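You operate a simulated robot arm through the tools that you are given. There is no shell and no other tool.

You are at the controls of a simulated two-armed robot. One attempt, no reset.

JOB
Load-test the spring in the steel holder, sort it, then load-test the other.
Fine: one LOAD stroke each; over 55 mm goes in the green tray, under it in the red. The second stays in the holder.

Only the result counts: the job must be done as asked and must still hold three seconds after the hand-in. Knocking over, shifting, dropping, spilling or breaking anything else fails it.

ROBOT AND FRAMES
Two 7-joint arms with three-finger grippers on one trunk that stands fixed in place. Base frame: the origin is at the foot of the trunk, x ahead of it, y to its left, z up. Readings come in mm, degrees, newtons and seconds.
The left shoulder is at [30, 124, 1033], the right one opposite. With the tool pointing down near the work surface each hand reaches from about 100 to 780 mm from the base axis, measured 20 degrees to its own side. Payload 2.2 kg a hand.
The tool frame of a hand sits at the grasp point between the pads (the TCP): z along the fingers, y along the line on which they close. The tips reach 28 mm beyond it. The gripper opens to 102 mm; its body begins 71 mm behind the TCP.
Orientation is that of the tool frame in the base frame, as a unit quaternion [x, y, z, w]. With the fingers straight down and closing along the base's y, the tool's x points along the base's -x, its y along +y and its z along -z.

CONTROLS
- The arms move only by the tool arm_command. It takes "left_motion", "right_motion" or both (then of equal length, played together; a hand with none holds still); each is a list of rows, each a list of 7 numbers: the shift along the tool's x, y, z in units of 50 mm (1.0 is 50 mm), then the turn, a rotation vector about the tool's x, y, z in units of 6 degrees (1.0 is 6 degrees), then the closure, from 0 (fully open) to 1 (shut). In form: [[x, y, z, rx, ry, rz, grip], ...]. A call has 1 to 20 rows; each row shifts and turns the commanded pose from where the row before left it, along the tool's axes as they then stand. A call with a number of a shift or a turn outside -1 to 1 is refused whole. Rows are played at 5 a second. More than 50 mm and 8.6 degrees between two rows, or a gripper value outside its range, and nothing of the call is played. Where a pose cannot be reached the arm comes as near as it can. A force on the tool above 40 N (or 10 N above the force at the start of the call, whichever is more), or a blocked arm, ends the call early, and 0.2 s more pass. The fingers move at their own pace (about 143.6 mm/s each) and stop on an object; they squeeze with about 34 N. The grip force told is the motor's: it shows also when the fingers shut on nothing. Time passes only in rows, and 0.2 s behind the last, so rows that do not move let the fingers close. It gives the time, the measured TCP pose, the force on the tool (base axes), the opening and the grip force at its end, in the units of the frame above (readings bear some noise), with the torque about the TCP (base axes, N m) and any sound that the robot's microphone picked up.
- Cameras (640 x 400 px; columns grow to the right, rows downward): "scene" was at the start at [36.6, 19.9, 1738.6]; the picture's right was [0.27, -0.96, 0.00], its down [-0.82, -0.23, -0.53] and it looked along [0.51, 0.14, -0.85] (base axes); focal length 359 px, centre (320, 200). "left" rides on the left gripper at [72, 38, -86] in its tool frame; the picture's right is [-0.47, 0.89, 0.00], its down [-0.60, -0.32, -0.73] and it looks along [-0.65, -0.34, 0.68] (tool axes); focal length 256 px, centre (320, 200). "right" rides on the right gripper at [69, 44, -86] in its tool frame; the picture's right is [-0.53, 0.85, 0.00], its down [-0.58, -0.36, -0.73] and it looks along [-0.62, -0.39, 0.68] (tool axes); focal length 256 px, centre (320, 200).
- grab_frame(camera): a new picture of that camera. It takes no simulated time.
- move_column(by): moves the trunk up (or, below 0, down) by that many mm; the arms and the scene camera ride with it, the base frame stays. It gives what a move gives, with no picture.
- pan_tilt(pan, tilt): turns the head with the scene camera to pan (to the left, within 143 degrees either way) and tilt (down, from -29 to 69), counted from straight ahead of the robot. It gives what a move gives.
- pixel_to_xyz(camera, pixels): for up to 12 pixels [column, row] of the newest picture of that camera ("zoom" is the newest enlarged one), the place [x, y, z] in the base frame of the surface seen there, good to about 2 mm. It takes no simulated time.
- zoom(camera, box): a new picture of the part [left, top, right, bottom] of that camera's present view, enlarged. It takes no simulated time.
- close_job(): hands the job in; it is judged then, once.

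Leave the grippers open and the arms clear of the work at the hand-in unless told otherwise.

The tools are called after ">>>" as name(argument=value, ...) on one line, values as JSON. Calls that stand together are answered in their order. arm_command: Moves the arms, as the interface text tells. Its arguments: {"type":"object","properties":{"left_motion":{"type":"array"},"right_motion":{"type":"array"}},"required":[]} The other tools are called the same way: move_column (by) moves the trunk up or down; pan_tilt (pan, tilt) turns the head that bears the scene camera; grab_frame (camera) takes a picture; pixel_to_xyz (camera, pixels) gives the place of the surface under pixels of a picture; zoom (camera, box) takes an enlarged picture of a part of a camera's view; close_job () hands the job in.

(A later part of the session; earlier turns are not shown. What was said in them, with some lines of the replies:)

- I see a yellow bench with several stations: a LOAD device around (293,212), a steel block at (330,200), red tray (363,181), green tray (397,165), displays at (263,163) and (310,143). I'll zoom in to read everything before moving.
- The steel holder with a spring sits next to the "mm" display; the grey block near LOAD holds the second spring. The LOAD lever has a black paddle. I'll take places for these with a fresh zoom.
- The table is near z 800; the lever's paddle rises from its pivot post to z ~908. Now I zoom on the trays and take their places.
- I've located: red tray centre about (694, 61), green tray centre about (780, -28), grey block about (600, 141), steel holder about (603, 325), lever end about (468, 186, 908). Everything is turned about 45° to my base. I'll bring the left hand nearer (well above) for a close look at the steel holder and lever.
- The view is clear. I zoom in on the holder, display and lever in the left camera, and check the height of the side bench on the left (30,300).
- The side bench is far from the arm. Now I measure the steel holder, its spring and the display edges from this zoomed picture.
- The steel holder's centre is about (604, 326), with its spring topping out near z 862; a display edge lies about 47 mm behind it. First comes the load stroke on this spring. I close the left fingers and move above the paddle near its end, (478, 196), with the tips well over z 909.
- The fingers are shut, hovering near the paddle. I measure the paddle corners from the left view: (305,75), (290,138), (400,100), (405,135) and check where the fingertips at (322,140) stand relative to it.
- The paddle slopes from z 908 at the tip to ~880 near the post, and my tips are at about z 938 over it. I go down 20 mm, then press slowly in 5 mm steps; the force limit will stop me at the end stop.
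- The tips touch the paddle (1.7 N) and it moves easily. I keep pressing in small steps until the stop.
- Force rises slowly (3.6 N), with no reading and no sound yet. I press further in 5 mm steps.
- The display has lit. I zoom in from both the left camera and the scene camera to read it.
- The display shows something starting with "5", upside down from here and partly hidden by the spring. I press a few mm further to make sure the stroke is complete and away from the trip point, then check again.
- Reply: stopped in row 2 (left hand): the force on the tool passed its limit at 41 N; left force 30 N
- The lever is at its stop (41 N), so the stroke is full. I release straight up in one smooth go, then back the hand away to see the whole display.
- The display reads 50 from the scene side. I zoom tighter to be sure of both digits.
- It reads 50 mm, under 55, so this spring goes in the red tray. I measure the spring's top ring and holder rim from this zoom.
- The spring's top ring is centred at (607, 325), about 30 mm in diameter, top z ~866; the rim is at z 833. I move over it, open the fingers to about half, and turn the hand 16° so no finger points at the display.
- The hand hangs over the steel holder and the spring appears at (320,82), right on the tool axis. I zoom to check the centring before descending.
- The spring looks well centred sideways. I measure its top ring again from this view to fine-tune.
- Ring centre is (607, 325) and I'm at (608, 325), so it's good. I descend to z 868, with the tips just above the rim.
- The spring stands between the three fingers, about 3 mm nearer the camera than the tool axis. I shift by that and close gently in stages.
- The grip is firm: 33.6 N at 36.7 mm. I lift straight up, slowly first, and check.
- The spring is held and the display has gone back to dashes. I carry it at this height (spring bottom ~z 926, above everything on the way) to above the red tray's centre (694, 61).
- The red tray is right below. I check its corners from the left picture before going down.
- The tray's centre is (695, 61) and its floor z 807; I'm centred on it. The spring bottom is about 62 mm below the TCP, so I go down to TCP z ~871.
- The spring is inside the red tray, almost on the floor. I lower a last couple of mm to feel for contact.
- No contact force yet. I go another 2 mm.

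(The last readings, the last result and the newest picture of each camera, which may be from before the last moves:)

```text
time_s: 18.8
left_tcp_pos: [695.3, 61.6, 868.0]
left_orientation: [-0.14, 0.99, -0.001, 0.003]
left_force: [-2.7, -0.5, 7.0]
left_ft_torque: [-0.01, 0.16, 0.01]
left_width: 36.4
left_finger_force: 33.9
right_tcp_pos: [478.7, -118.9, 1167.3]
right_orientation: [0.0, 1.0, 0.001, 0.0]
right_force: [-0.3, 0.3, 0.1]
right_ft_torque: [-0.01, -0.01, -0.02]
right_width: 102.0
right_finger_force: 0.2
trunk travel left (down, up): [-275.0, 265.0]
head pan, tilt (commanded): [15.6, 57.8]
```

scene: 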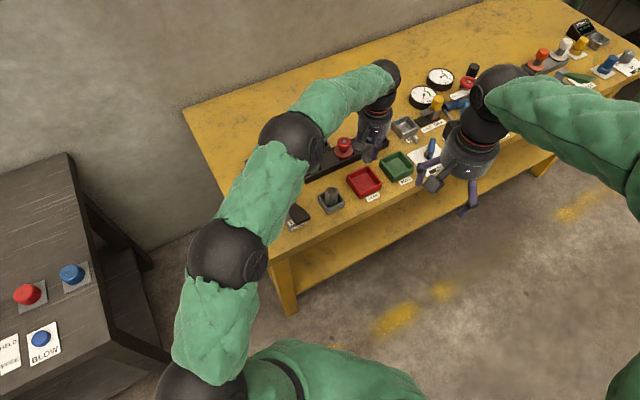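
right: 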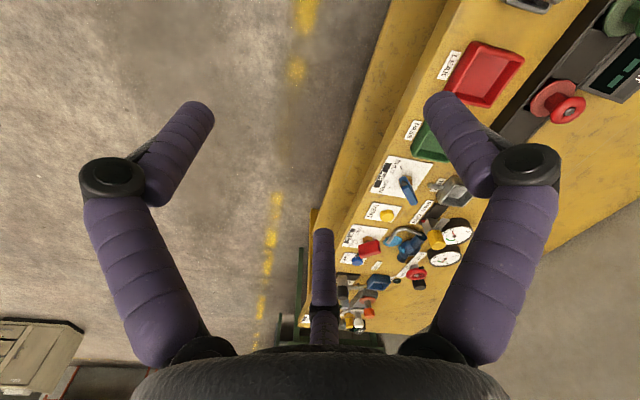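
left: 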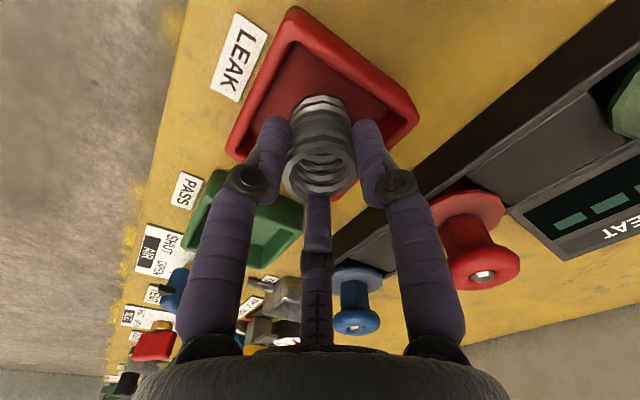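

Contact: 7 N upward, so the spring stands on the floor. I ease up 0.5 mm and open the fingers gradually.

>>> arm_command(left_motion=[[0, 0, -0.015, 0, 0, 0, 1], [0, 0, 0, 0, 0, 0, 0.62], [0, 0, 0, 0, 0, 0, 0.58], [0, 0, 0, 0, 0, 0, 0.53], [0, 0, 0, 0, 0, 0, 0.47], [0, 0, 0, 0, 0, 0, 0.42], [0, 0, 0, 0, 0, 0, 0.42]])

>>> grab_frame(camera="left")

>>> zoom(camera="scene", box=[310, 130, 430, 220])

```text
time_s: 20.4
left_tcp_pos: [694.0, 62.0, 866.2]
left_orientation: [-0.14, 0.99, 0.0, 0.002]
left_force: [-1.4, 0.6, -0.7]
left_ft_torque: [0.0, -0.03, 0.02]
left_width: 59.3
left_finger_force: 0.1
right_tcp_pos: [478.4, -118.1, 1167.3]
right_orientation: [0.0, 1.0, 0.002, 0.0]
right_force: [0.2, -0.4, -0.4]
right_ft_torque: [0.01, 0.03, 0.0]
right_width: 101.9
right_finger_force: 0.0
trunk travel left (down, up): [-275.0, 265.0]
head pan, tilt (commanded): [15.6, 57.8]
```

```text
taken
```

left: 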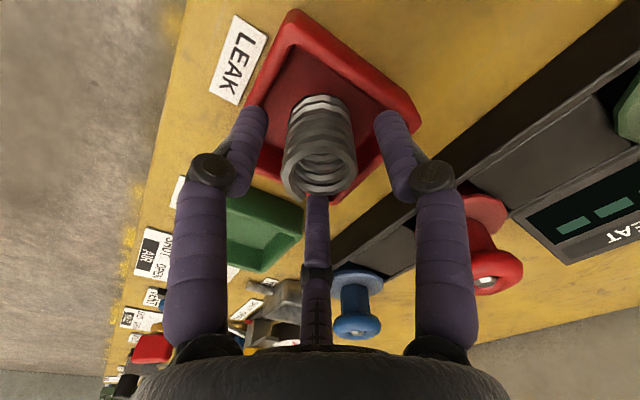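

```text
4.44 times, centred on (370, 175) of scene
```

zoom: 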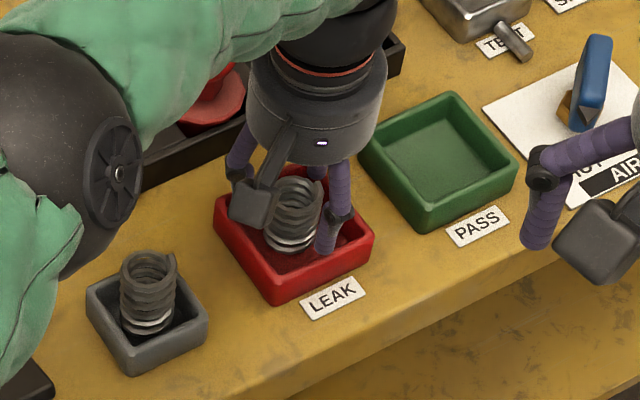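

The spring stands by itself in the red tray and the fingers are free. I lift straight up to z ~990.

>>> arm_command(left_motion=[[0, 0, -0.1, 0, 0, 0, 0.4], [0, 0, -0.3, 0, 0, 0, 0.4], [0, 0, -0.5, 0, 0, 0, 0.4], [0, 0, -0.6, 0, 0, 0, 0.4], [0, 0, -0.6, 0, 0, 0, 0.4], [0, 0, -0.4, 0, 0, 0, 0.4]])

>>> grab_frame(camera="left")

>>> zoom(camera="scene", box=[270, 130, 430, 220])

```text
time_s: 21.8
left_tcp_pos: [695.2, 61.8, 992.9]
left_orientation: [-0.139, 0.99, 0.0, 0.002]
left_force: [0.2, -0.5, 0.9]
left_ft_torque: [-0.02, -0.03, -0.01]
left_width: 61.3
left_finger_force: 0.1
right_tcp_pos: [479.5, -117.6, 1166.9]
right_orientation: [0.0, 1.0, 0.0, 0.0]
right_force: [-0.4, 0.8, -0.6]
right_ft_torque: [0.0, 0.01, -0.02]
right_width: 101.8
right_finger_force: 0.1
trunk travel left (down, up): [-275.0, 265.0]
head pan, tilt (commanded): [15.6, 57.8]
```

```text
taken
```

left: 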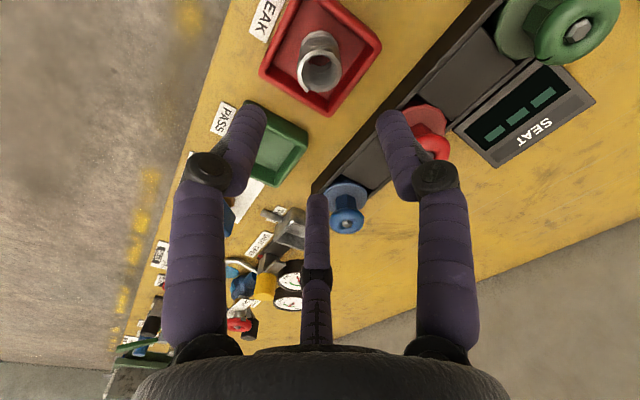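

```text
4.00 times, centred on (350, 175) of scene
```

zoom: 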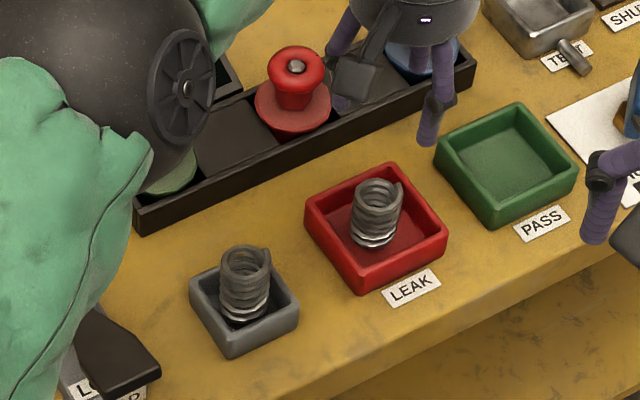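

The first spring stands in the red LEAK tray. Next I go above the second spring in the grey block near (600, 141).

>>> arm_command(left_motion=[[0.463, 0.681, 0, 0, 0, 0, 0.42], [0.463, 0.681, 0, 0, 0, 0, 0.42], [0.463, 0.681, 0.1, 0, 0, 0, 0.42], [0, 0, 0, 0, 0, 0, 0.42]])

>>> grab_frame(camera="left")

>>> zoom(camera="left", box=[240, 0, 400, 110])

```text
time_s: 22.8
left_tcp_pos: [598.3, 139.3, 987.3]
left_orientation: [-0.14, 0.99, 0.001, 0.002]
left_force: [0.9, -0.2, -0.4]
left_ft_torque: [0.01, 0.0, -0.01]
left_width: 59.1
left_finger_force: 0.0
right_tcp_pos: [479.9, -117.4, 1167.2]
right_orientation: [0.0, 1.0, 0.001, -0.001]
right_force: [0.1, 0.3, -0.1]
right_ft_torque: [-0.02, 0.01, 0.02]
right_width: 101.9
right_finger_force: 0.0
trunk travel left (down, up): [-275.0, 265.0]
head pan, tilt (commanded): [15.6, 57.8]
```

```text
taken
```

left: 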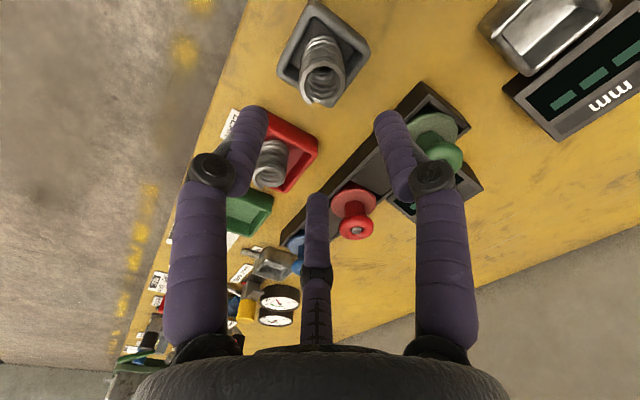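

```text
3.64 times, centred on (320, 55) of left
```

zoom: 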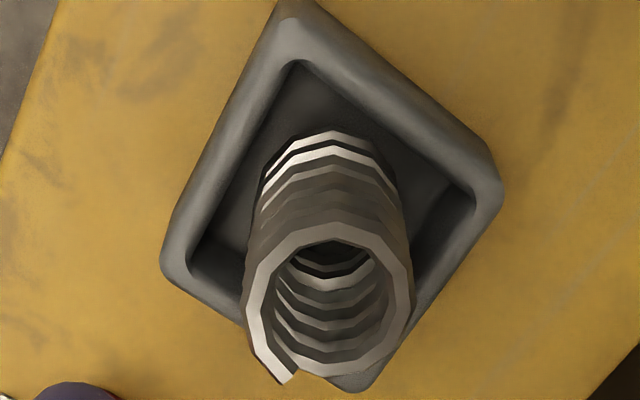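

I measure the second spring's top ring and its block's rim.

>>> pixel_to_xyz(camera="zoom", pixels=[[255, 310], [405, 290], [335, 230], [285, 250], [380, 245], [275, 365], [390, 345], [340, 370], [295, 15], [498, 190], [170, 265], [270, 100]])

```text
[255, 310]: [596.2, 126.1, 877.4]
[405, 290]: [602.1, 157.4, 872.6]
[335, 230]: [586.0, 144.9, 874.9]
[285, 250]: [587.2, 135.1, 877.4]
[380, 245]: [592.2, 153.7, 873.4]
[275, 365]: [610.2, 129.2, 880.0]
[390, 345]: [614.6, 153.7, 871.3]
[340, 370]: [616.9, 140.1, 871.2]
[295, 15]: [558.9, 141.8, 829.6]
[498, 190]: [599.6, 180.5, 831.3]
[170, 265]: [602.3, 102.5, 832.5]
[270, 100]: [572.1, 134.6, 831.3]
```

The second spring's ring centre is about (601, 142), top z ~878. I descend to TCP z ~900 with centring and look again.

>>> arm_command(left_motion=[[-0.055, 0.035, 0.4, 0, 0, 0, 0.42], [0, 0, 0.5, 0, 0, 0, 0.42], [0, 0, 0.5, 0, 0, 0, 0.42], [0, 0, 0.3, 0, 0, 0, 0.42], [0, 0, 0, 0, 0, 0, 0.42]])

>>> grab_frame(camera="left")

```text
time_s: 24.0
left_tcp_pos: [601.2, 144.1, 903.3]
left_orientation: [-0.139, 0.99, 0.001, 0.002]
left_force: [-0.4, -0.2, -0.1]
left_ft_torque: [-0.01, 0.02, 0.0]
left_width: 59.0
left_finger_force: 0.0
right_tcp_pos: [479.9, -119.5, 1168.1]
right_orientation: [0.0, 1.0, 0.001, 0.0]
right_force: [0.6, 0.2, -0.7]
right_ft_torque: [0.03, 0.03, 0.03]
right_width: 101.8
right_finger_force: 0.1
trunk travel left (down, up): [-275.0, 265.0]
head pan, tilt (commanded): [15.6, 57.8]
```

```text
taken
```

left: 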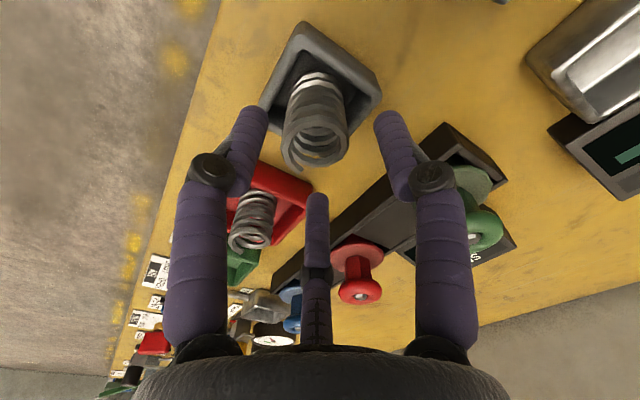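

>>> zoom(camera="left", box=[240, 70, 400, 200])

```text
3.08 times, centred on (320, 135) of left
```

zoom: 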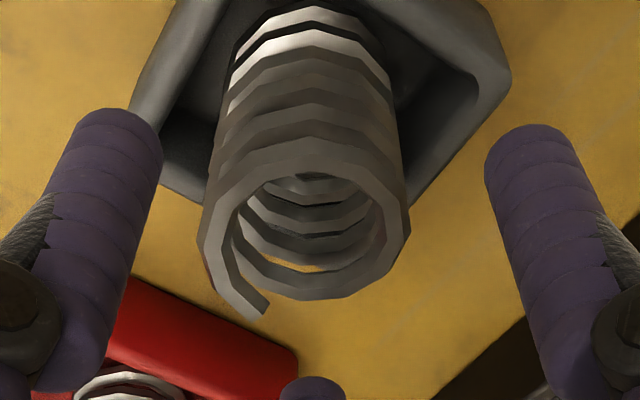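

The spring sits about 3 mm off the tool axis toward the camera and 2 mm left. I correct that, then descend to z ~869.

>>> arm_command(left_motion=[[0.06, -0.025, 0, 0, 0, 0, 0.42], [0, 0, 0.3, 0, 0, 0, 0.42], [0, 0, 0.25, 0, 0, 0, 0.42], [0, 0, 0.13, 0, 0, 0, 0.42], [0, 0, 0, 0, 0, 0, 0.42]])

>>> zoom(camera="left", box=[220, 90, 420, 250])

>>> zoom(camera="scene", box=[270, 150, 390, 240])

```text
time_s: 25.2
left_tcp_pos: [599.3, 140.8, 867.5]
left_orientation: [-0.139, 0.99, 0.0, 0.003]
left_force: [0.2, 0.3, 1.2]
left_ft_torque: [0.0, 0.01, -0.02]
left_width: 59.1
left_finger_force: 0.0
right_tcp_pos: [479.2, -119.2, 1167.6]
right_orientation: [0.0, 1.0, 0.001, 0.0]
right_force: [0.0, 1.0, 0.5]
right_ft_torque: [0.0, 0.01, -0.02]
right_width: 102.1
right_finger_force: 0.1
trunk travel left (down, up): [-275.0, 265.0]
head pan, tilt (commanded): [15.6, 57.8]
```

```text
2.50 times, centred on (320, 170) of left
```

zoom: 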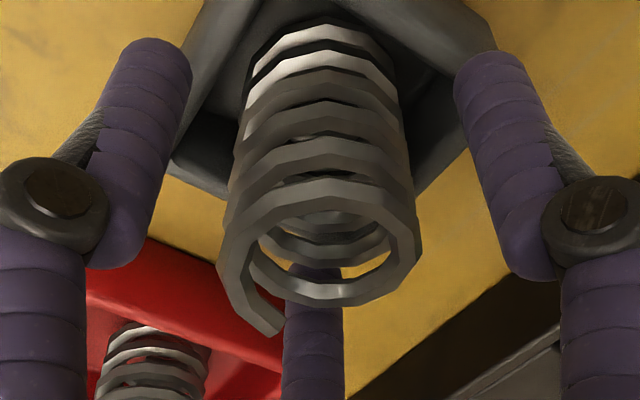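

```text
4.44 times, centred on (330, 195) of scene
```

zoom: 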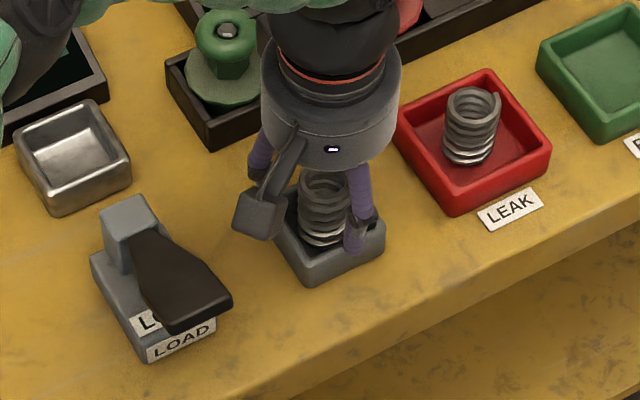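

The spring is centred between the fingers (compared with how the first one looked when gripped). I close gently in stages.

>>> arm_command(left_motion=[[0, 0, 0, 0, 0, 0, 0.5], [0, 0, 0, 0, 0, 0, 0.55], [0, 0, 0, 0, 0, 0, 0.6], [0, 0, 0, 0, 0, 0, 0.65], [0, 0, 0, 0, 0, 0, 0.7], [0, 0, 0, 0, 0, 0, 0.8], [0, 0, 0, 0, 0, 0, 1], [0, 0, 0, 0, 0, 0, 1]])

>>> zoom(camera="scene", box=[270, 150, 390, 240])

>>> grab_frame(camera="left")

```text
time_s: 27.0
left_tcp_pos: [599.2, 140.2, 867.4]
left_orientation: [-0.139, 0.99, 0.0, 0.003]
left_force: [1.2, 0.1, 0.9]
left_ft_torque: [-0.01, -0.03, -0.01]
left_width: 36.6
left_finger_force: 33.9
right_tcp_pos: [479.7, -118.2, 1167.8]
right_orientation: [-0.001, 1.0, 0.001, -0.001]
right_force: [0.3, 0.1, -0.7]
right_ft_torque: [0.0, 0.03, -0.03]
right_width: 102.3
right_finger_force: 0.1
trunk travel left (down, up): [-275.0, 265.0]
head pan, tilt (commanded): [15.6, 57.8]
```

```text
4.44 times, centred on (330, 195) of scene
```

zoom: 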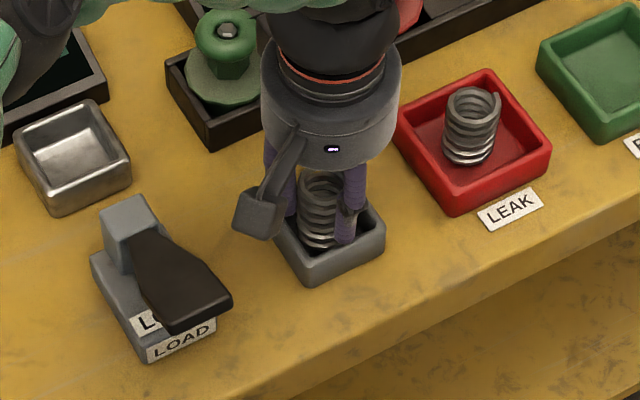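

```text
taken
```

left: 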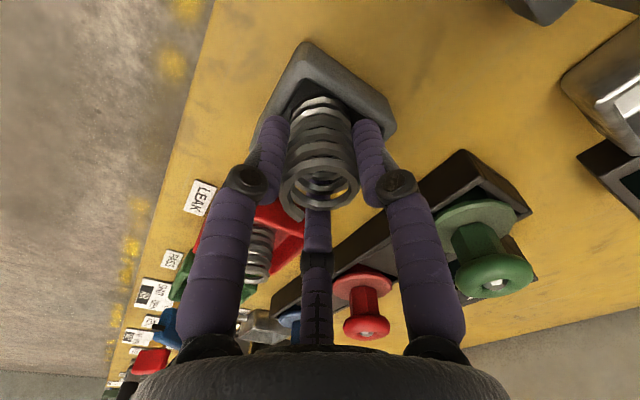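

Gripped at 36.6 mm with 33.9 N; the block hasn't moved. I lift straight up to about z 990.

>>> arm_command(left_motion=[[0, 0, -0.2, 0, 0, 0, 1], [0, 0, -0.3, 0, 0, 0, 1], [0, 0, -0.4, 0, 0, 0, 1], [0, 0, -0.5, 0, 0, 0, 1], [0, 0, -0.5, 0, 0, 0, 1], [0, 0, -0.5, 0, 0, 0, 1]])

>>> zoom(camera="scene", box=[230, 120, 390, 240])

>>> grab_frame(camera="left")

```text
time_s: 28.4
left_tcp_pos: [599.1, 140.2, 988.7]
left_orientation: [-0.14, 0.99, 0.0, 0.001]
left_force: [0.5, 0.2, 0.0]
left_ft_torque: [0.04, 0.01, -0.01]
left_width: 36.5
left_finger_force: 34.3
right_tcp_pos: [479.2, -117.9, 1167.7]
right_orientation: [-0.001, 1.0, 0.002, -0.001]
right_force: [0.5, 0.9, 0.0]
right_ft_torque: [-0.01, -0.03, 0.01]
right_width: 101.9
right_finger_force: 0.0
trunk travel left (down, up): [-275.0, 265.0]
head pan, tilt (commanded): [15.6, 57.8]
```

```text
3.33 times, centred on (310, 180) of scene
```

zoom: 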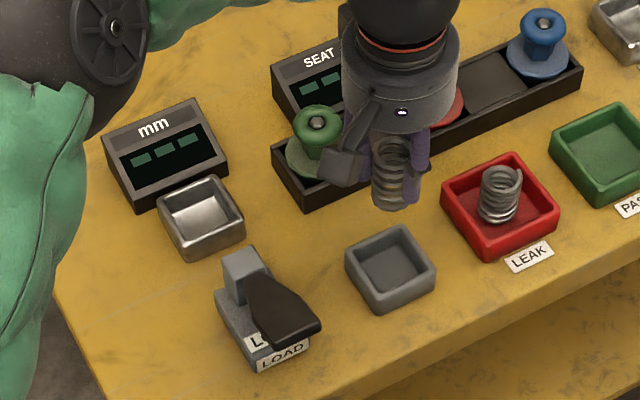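

```text
taken
```

left: 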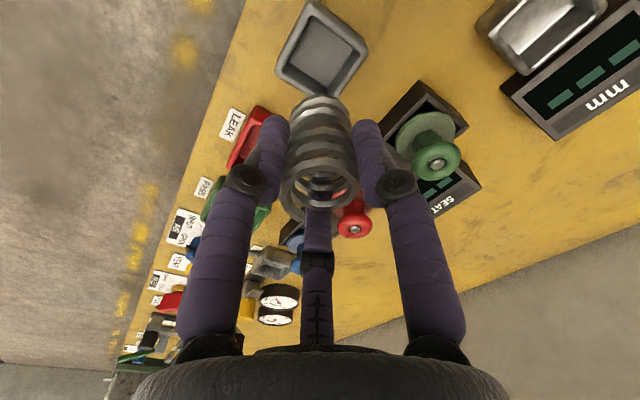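

The second spring is held and clear. I measure the now-empty steel holder's rim and floor from the scene zoom.

>>> zoom(camera="scene", box=[255, 155, 315, 205])

```text
8.00 times, centred on (285, 180) of scene
```

zoom: 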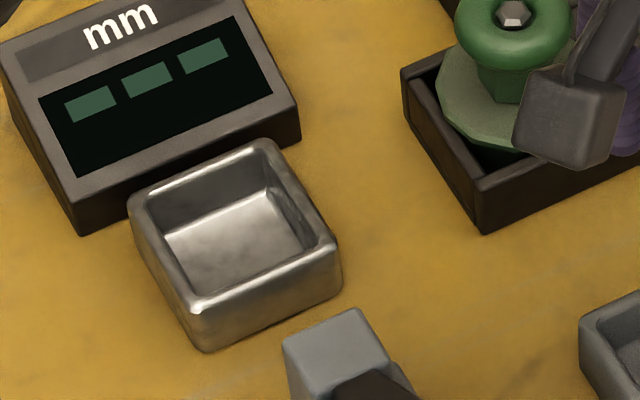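

>>> pixel_to_xyz(camera="zoom", pixels=[[133, 205], [265, 145], [337, 250], [203, 310], [240, 240], [170, 245], [267, 195], [310, 245], [205, 290], [150, 205], [265, 158], [320, 245]])

```text
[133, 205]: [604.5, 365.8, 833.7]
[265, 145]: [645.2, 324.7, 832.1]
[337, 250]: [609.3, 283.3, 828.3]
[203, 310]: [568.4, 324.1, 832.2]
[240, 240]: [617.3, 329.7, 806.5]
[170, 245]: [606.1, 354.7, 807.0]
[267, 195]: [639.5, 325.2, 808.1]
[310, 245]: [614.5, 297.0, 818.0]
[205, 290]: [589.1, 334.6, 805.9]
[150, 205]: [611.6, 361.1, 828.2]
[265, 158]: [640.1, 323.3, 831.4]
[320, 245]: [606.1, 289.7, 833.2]
```

Holder centre (606.8, 324.5), floor z 806.5. I carry the spring there at this height.

>>> arm_command(left_motion=[[-0.29, 0.8765, 0, 0, 0, 0, 1], [-0.29, 0.8765, 0, 0, 0, 0, 1], [-0.29, 0.8765, 0, 0, 0, 0, 1], [-0.29, 0.8765, 0, 0, 0, 0, 1], [0, 0, 0, 0, 0, 0, 1], [0, 0, 0, 0, 0, 0, 1]])

>>> grab_frame(camera="left")

>>> zoom(camera="scene", box=[220, 110, 340, 200])

```text
time_s: 29.8
left_tcp_pos: [606.6, 325.0, 987.0]
left_orientation: [-0.14, 0.99, 0.001, 0.002]
left_force: [-0.3, 0.0, -0.4]
left_ft_torque: [-0.01, -0.01, -0.01]
left_width: 36.7
left_finger_force: 33.9
right_tcp_pos: [479.1, -117.0, 1167.6]
right_orientation: [0.0, 1.0, 0.0, 0.0]
right_force: [-0.5, 0.8, -0.7]
right_ft_torque: [-0.02, 0.01, 0.0]
right_width: 102.1
right_finger_force: 0.1
trunk travel left (down, up): [-275.0, 265.0]
head pan, tilt (commanded): [15.6, 57.8]
```

```text
taken
```

left: 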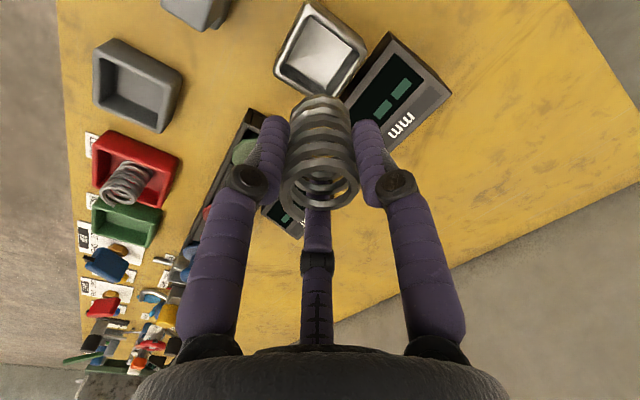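

```text
4.44 times, centred on (280, 155) of scene
```

zoom: 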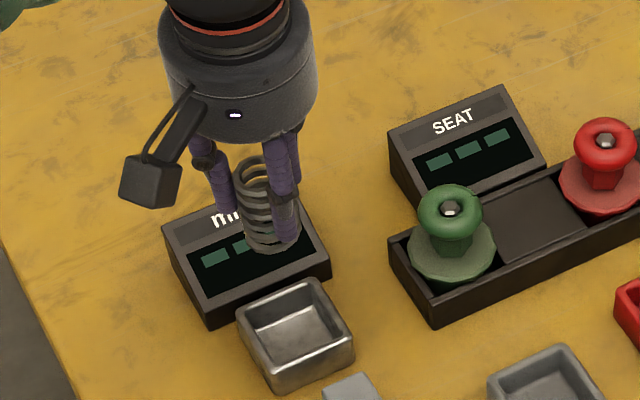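

I'm over the empty holder at (606.6, 325). I lower the spring into it, stopping just above the floor.

>>> arm_command(left_motion=[[0, 0, 0.4, 0, 0, 0, 1], [0, 0, 0.4, 0, 0, 0, 1], [0, 0, 0.4, 0, 0, 0, 1], [0, 0, 0.4, 0, 0, 0, 1], [0, 0, 0.3, 0, 0, 0, 1], [0, 0, 0.2, 0, 0, 0, 1], [0, 0, 0.15, 0, 0, 0, 1], [0, 0, 0.04, 0, 0, 0, 1], [0, 0, 0, 0, 0, 0, 1]])

>>> zoom(camera="scene", box=[220, 130, 340, 220])

>>> grab_frame(camera="left")

```text
time_s: 31.8
left_tcp_pos: [607.2, 325.6, 874.4]
left_orientation: [-0.14, 0.99, 0.001, 0.002]
left_force: [-0.2, 0.3, -1.4]
left_ft_torque: [-0.05, 0.0, -0.01]
left_width: 36.4
left_finger_force: 34.0
right_tcp_pos: [479.8, -117.9, 1166.0]
right_orientation: [0.0, 1.0, -0.001, -0.001]
right_force: [0.2, -0.5, 0.1]
right_ft_torque: [0.0, 0.02, -0.01]
right_width: 102.0
right_finger_force: 0.0
trunk travel left (down, up): [-275.0, 265.0]
head pan, tilt (commanded): [15.6, 57.8]
```

```text
4.44 times, centred on (280, 175) of scene
```

zoom: 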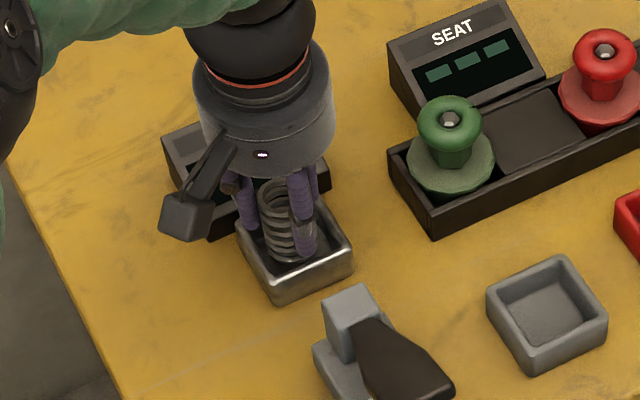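

```text
taken
```

left: 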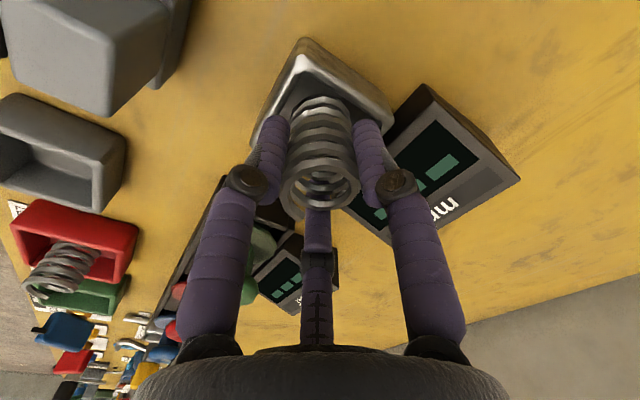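

The spring is inside the cavity, ~6 mm above the floor. I lower in fine steps until I feel contact.

>>> arm_command(left_motion=[[0, 0, 0.05, 0, 0, 0, 1], [0, 0, 0.03, 0, 0, 0, 1], [0, 0, 0, 0, 0, 0, 1]])

```text
time_s: 32.6
left_tcp_pos: [607.6, 326.2, 869.8]
left_orientation: [-0.14, 0.99, 0.001, 0.002]
left_force: [0.5, 1.0, -0.4]
left_ft_torque: [0.01, -0.03, -0.04]
left_width: 36.5
left_finger_force: 34.5
right_tcp_pos: [480.6, -117.7, 1166.9]
right_orientation: [0.0, 1.0, 0.0, 0.001]
right_force: [-0.2, 0.5, -0.1]
right_ft_torque: [0.01, -0.02, 0.04]
right_width: 101.7
right_finger_force: 0.0
trunk travel left (down, up): [-275.0, 265.0]
head pan, tilt (commanded): [15.6, 57.8]
```

>>> arm_command(left_motion=[[0.01, 0, 0.02, 0, 0, 0, 1], [0, 0, 0.02, 0, 0, 0, 1], [0, 0, 0, 0, 0, 0, 1]])

```text
time_s: 33.4
left_tcp_pos: [607.1, 325.5, 868.1]
left_orientation: [-0.14, 0.99, 0.001, 0.002]
left_force: [-0.3, -0.3, 4.0]
left_ft_torque: [-0.03, 0.06, 0.01]
left_width: 36.4
left_finger_force: 34.5
right_tcp_pos: [478.7, -117.2, 1166.6]
right_orientation: [-0.001, 1.0, 0.0, 0.0]
right_force: [-0.1, 0.5, -0.2]
right_ft_torque: [0.0, 0.0, 0.01]
right_width: 102.3
right_finger_force: 0.0
trunk travel left (down, up): [-275.0, 265.0]
head pan, tilt (commanded): [15.6, 57.8]
```

Contact: 4 N upward. The spring is on the floor. I open the fingers gradually, to a modest width so they stay clear of the display.

>>> arm_command(left_motion=[[0, 0, -0.008, 0, 0, 0, 1], [0, 0, 0, 0, 0, 0, 0.62], [0, 0, 0, 0, 0, 0, 0.58], [0, 0, 0, 0, 0, 0, 0.53], [0, 0, 0, 0, 0, 0, 0.48], [0, 0, 0, 0, 0, 0, 0.43], [0, 0, 0, 0, 0, 0, 0.43]])

>>> grab_frame(camera="left")

>>> zoom(camera="scene", box=[220, 130, 340, 220])

```text
time_s: 35.0
left_tcp_pos: [607.2, 325.2, 868.3]
left_orientation: [-0.14, 0.99, 0.0, 0.002]
left_force: [-0.2, 0.5, 0.5]
left_ft_torque: [0.0, 0.02, -0.01]
left_width: 58.2
left_finger_force: 0.0
right_tcp_pos: [479.2, -116.6, 1166.5]
right_orientation: [0.0, 1.0, 0.0, 0.0]
right_force: [-0.3, -0.9, -0.9]
right_ft_torque: [0.0, -0.02, 0.01]
right_width: 101.9
right_finger_force: 0.1
trunk travel left (down, up): [-275.0, 265.0]
head pan, tilt (commanded): [15.6, 57.8]
```

```text
taken
```

left: 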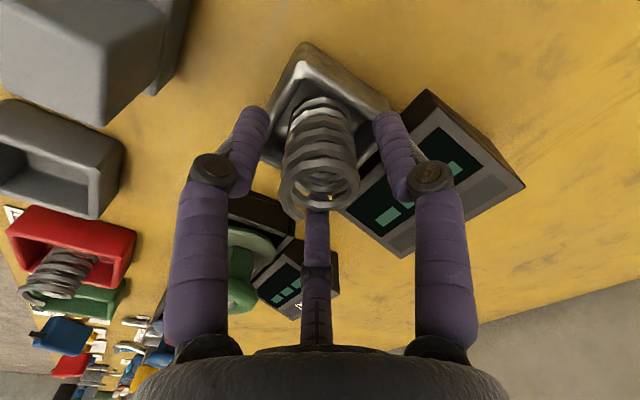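

```text
4.44 times, centred on (280, 175) of scene
```

zoom: 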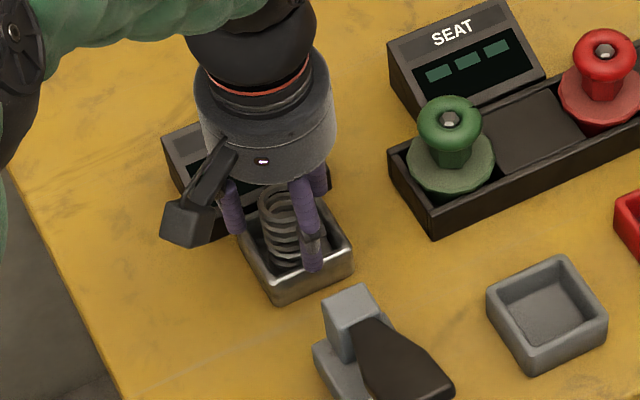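

The spring stands alone, fingers clear of it. I lift straight up.

>>> arm_command(left_motion=[[0, 0, -0.1, 0, 0, 0, 0.4], [0, 0, -0.3, 0, 0, 0, 0.4], [0, 0, -0.5, 0, 0, 0, 0.4], [0, 0, -0.6, 0, 0, 0, 0.4], [0, 0, -0.6, 0, 0, 0, 0.4], [0, 0, -0.4, 0, 0, 0, 0.4]])

>>> grab_frame(camera="left")

>>> zoom(camera="scene", box=[220, 130, 400, 240])

```text
time_s: 36.4
left_tcp_pos: [606.8, 325.7, 992.8]
left_orientation: [-0.139, 0.99, 0.0, 0.003]
left_force: [-1.2, 0.5, 0.0]
left_ft_torque: [0.03, 0.0, -0.03]
left_width: 60.9
left_finger_force: 0.1
right_tcp_pos: [479.6, -117.9, 1168.0]
right_orientation: [0.0, 1.0, 0.001, 0.0]
right_force: [-0.4, -0.2, 0.4]
right_ft_torque: [-0.02, -0.01, -0.03]
right_width: 101.9
right_finger_force: 0.0
trunk travel left (down, up): [-275.0, 265.0]
head pan, tilt (commanded): [15.6, 57.8]
```

```text
taken
```

left: 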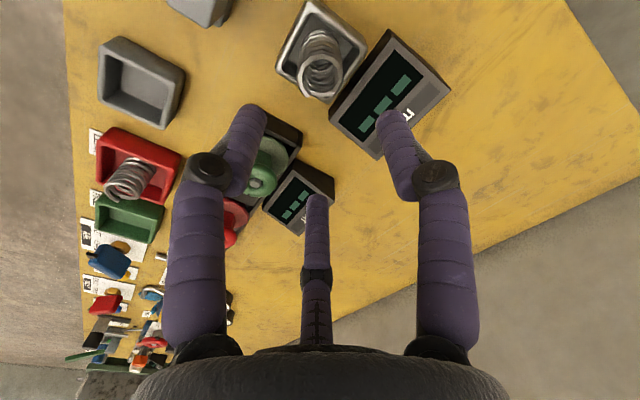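

```text
3.56 times, centred on (310, 185) of scene
```

zoom: 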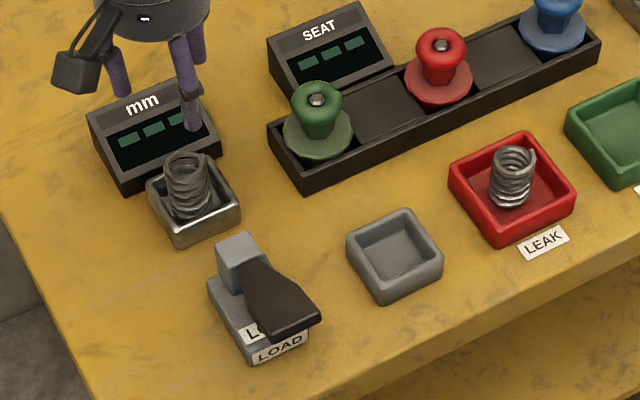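

The second spring stands in the steel holder, the first in the red tray, everything else unmoved. Now the second stroke: shut the fingers, move above the paddle at (480, 199) and turn the hand back.

>>> arm_command(left_motion=[[0.785, -0.4325, 0.0, 0, 0, 0, 1], [0.785, -0.4325, 0.0, 0, 0, 0, 1], [0.785, -0.4325, 0.0, 0, 0, 0, 1], [0.785, -0.4325, 0.0, 0, 0, 0, 1], [0, 0, 0.2, 0, 0, 0.89, 1], [0, 0, 0.2, 0, 0, 0.89, 1], [0, 0, 0.1, 0, 0, 0.89, 1], [0, 0, 0, 0, 0, 0, 1]])

>>> grab_frame(camera="left")

>>> zoom(camera="scene", box=[220, 130, 400, 240])

```text
time_s: 38.2
left_tcp_pos: [477.7, 199.7, 967.8]
left_orientation: [0.001, 1.0, 0.001, 0.002]
left_force: [-0.2, 0.1, 0.2]
left_ft_torque: [0.01, 0.0, 0.01]
left_width: 2.3
left_finger_force: 31.3
right_tcp_pos: [479.7, -116.7, 1166.4]
right_orientation: [0.0, 1.0, 0.001, 0.0]
right_force: [0.0, 0.3, 0.3]
right_ft_torque: [-0.01, 0.04, -0.02]
right_width: 102.0
right_finger_force: 0.0
trunk travel left (down, up): [-275.0, 265.0]
head pan, tilt (commanded): [15.6, 57.8]
```

```text
taken
```

left: 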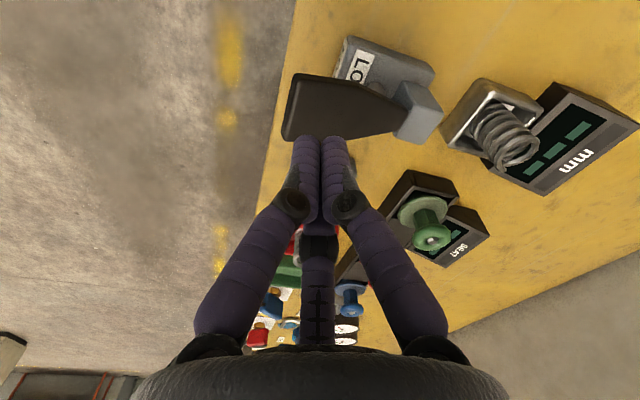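

```text
3.56 times, centred on (310, 185) of scene
```

zoom: 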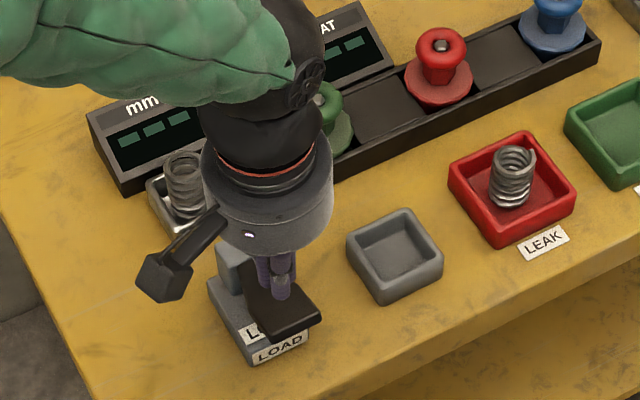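

The lever has risen back to rest and I'm above it. I press down in one steady, slow stroke to about z 885, where it tripped last time.

>>> arm_command(left_motion=[[-0.04, 0, 0.4, 0, 0, 0, 1], [0, 0, 0.3, 0, 0, 0, 1], [0, 0, 0.1, 0, 0, 0, 1], [0, 0, 0.1, 0, 0, 0, 1], [0, 0, 0.1, 0, 0, 0, 1], [0, 0, 0.1, 0, 0, 0, 1], [0, 0, 0.1, 0, 0, 0, 1], [0, 0, 0.1, 0, 0, 0, 1], [0, 0, 0.1, 0, 0, 0, 1], [0, 0, 0.1, 0, 0, 0, 1], [0, 0, 0.1, 0, 0, 0, 1], [0, 0, 0.06, 0, 0, 0, 1], [0, 0, 0.04, 0, 0, 0, 1]])

>>> grab_frame(camera="left")

```text
time_s: 41.0
left_tcp_pos: [481.2, 197.8, 883.8]
left_orientation: [0.0, 1.0, 0.001, 0.002]
left_force: [-2.8, -1.8, 11.8]
left_ft_torque: [0.14, 0.03, 0.04]
left_width: 2.1
left_finger_force: 30.6
right_tcp_pos: [478.7, -118.1, 1166.8]
right_orientation: [0.001, 1.0, 0.0, 0.0]
right_force: [-0.2, -0.2, 0.9]
right_ft_torque: [-0.01, 0.02, 0.02]
right_width: 102.2
right_finger_force: 0.1
trunk travel left (down, up): [-275.0, 265.0]
head pan, tilt (commanded): [15.6, 57.8]
```

```text
taken
```

left: 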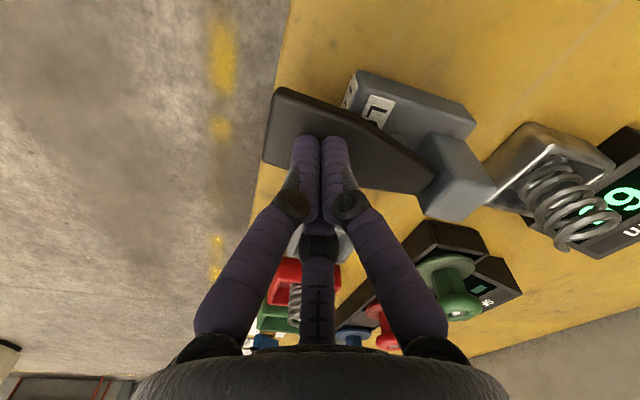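

The display has lit and force is 11.8 N near the stop. I press the last 2–3 mm to the stop and then release in one smooth motion.

>>> arm_command(left_motion=[[0, 0, 0.05, 0, 0, 0, 1], [0, 0, 0.02, 0, 0, 0, 1]])

```text
time_s: 41.6
left_tcp_pos: [481.1, 199.6, 881.7]
left_orientation: [-0.001, 1.0, 0.002, 0.005]
left_force: [-7.1, -1.3, 37.6]
left_ft_torque: [0.48, 0.04, -0.06]
left_width: 2.2
left_finger_force: 31.8
right_tcp_pos: [475.8, -118.2, 1168.1]
right_orientation: [0.0, 1.0, 0.001, 0.001]
right_force: [0.1, -0.3, -0.5]
right_ft_torque: [0.01, 0.01, -0.05]
right_width: 101.7
right_finger_force: 0.1
trunk travel left (down, up): [-275.0, 265.0]
head pan, tilt (commanded): [15.6, 57.8]
```

At the stop with 37.6 N. I release straight up in one motion.

>>> arm_command(left_motion=[[0, 0, -0.3, 0, 0, 0, 1], [0, 0, -0.4, 0, 0, 0, 1], [0, 0, -0.5, 0, 0, 0, 1], [0, 0, -0.6, 0, 0, 0, 1], [0, 0, -0.6, 0, 0, 0, 1], [0, 0, -0.6, 0, 0, 0, 1]])

>>> grab_frame(camera="left")

>>> zoom(camera="scene", box=[225, 130, 345, 230])

```text
time_s: 43.0
left_tcp_pos: [478.8, 198.6, 1029.8]
left_orientation: [0.0, 1.0, -0.001, 0.002]
left_force: [-0.8, 0.4, -0.5]
left_ft_torque: [0.0, 0.01, -0.04]
left_width: 1.9
left_finger_force: 32.3
right_tcp_pos: [478.6, -117.1, 1167.1]
right_orientation: [0.0, 1.0, 0.0, 0.001]
right_force: [0.5, 0.2, 0.9]
right_ft_torque: [-0.02, -0.01, 0.02]
right_width: 102.1
right_finger_force: 0.0
trunk travel left (down, up): [-275.0, 265.0]
head pan, tilt (commanded): [15.6, 57.8]
```

```text
taken
```

left: 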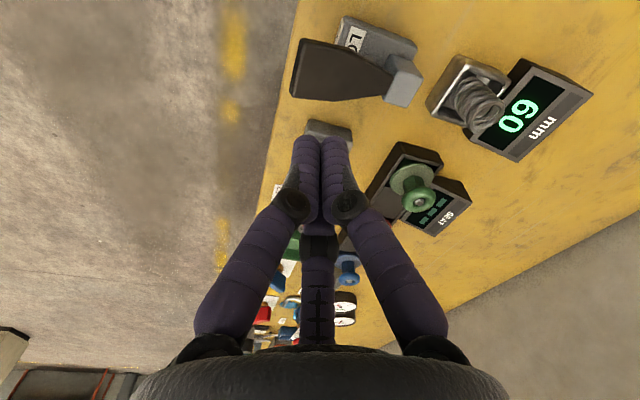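

```text
4.00 times, centred on (285, 180) of scene
```

zoom: 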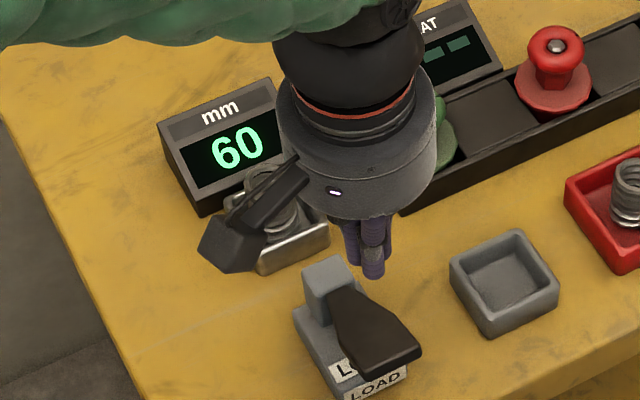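

The second spring reads 60 mm and stays in the holder, as asked. The lever is back up. I now raise the left hand and move it back to its starting place with the gripper open.

>>> arm_command(left_motion=[[0, 0, -0.7, 0, 0, 0, 1], [0, 0, -0.7, 0, 0, 0, 0.6], [0.425, 0.785, 0, 0, 0, 0, 0], [0.425, 0.785, 0, 0, 0, 0, 0], [0.425, 0.785, 0, 0, 0, 0, 0], [0.425, 0.785, 0, 0, 0, 0, 0], [0, 0, 0, 0, 0, 0, 0], [0, 0, 0, 0, 0, 0, 0]])

>>> grab_frame(camera="scene")

>>> zoom(camera="scene", box=[230, 120, 450, 258])

```text
time_s: 44.8
left_tcp_pos: [393.7, 356.8, 1099.8]
left_orientation: [0.0, 1.0, 0.0, 0.003]
left_force: [-0.1, 0.6, 0.1]
left_ft_torque: [-0.02, -0.01, -0.01]
left_width: 102.1
left_finger_force: 0.1
right_tcp_pos: [479.1, -116.7, 1166.9]
right_orientation: [0.0, 1.0, 0.0, 0.0]
right_force: [0.9, -0.4, 0.3]
right_ft_torque: [0.0, -0.01, 0.03]
right_width: 101.9
right_finger_force: 0.2
trunk travel left (down, up): [-275.0, 265.0]
head pan, tilt (commanded): [15.6, 57.8]
```

```text
taken
```

scene: 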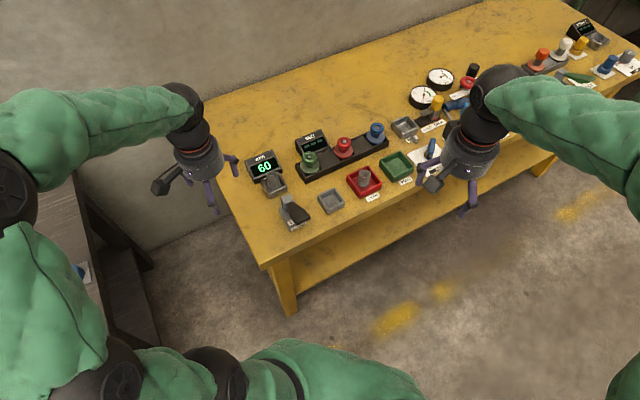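

```text
2.90 times, centred on (340, 189) of scene
```

zoom: 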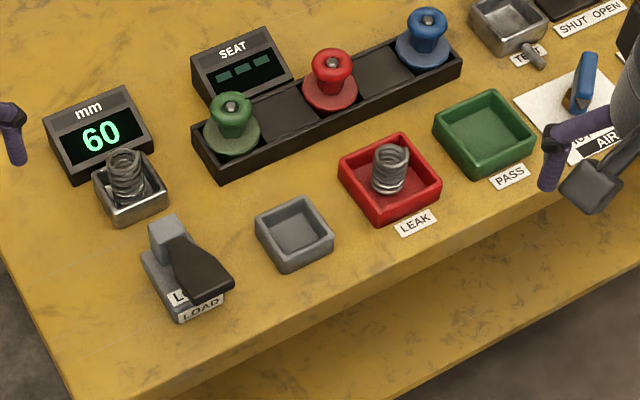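

Final check: the first spring (50 mm) stands in the red tray, and the second (display shows 60) stands in the steel holder. The lever is at rest, nothing else has moved, both grippers are open and both arms are clear. I hand the job in.

>>> close_job()

```text
The job is handed in.
```

Both springs are tested with one LOAD stroke each, and the job is handed in; the result of the judging was not shown.

| Spring | Reading | Where it is now |
|---|---|---|
| First (was in the steel holder) | 50 mm, under 55 | Standing in the red tray |
| Second (was in the grey block) | 60 mm | Standing in the steel holder, as asked |

In the last picture before the hand-in, the lever was back at rest and nothing else on the bench had visibly moved. Both grippers were open and both arms were clear of the work.
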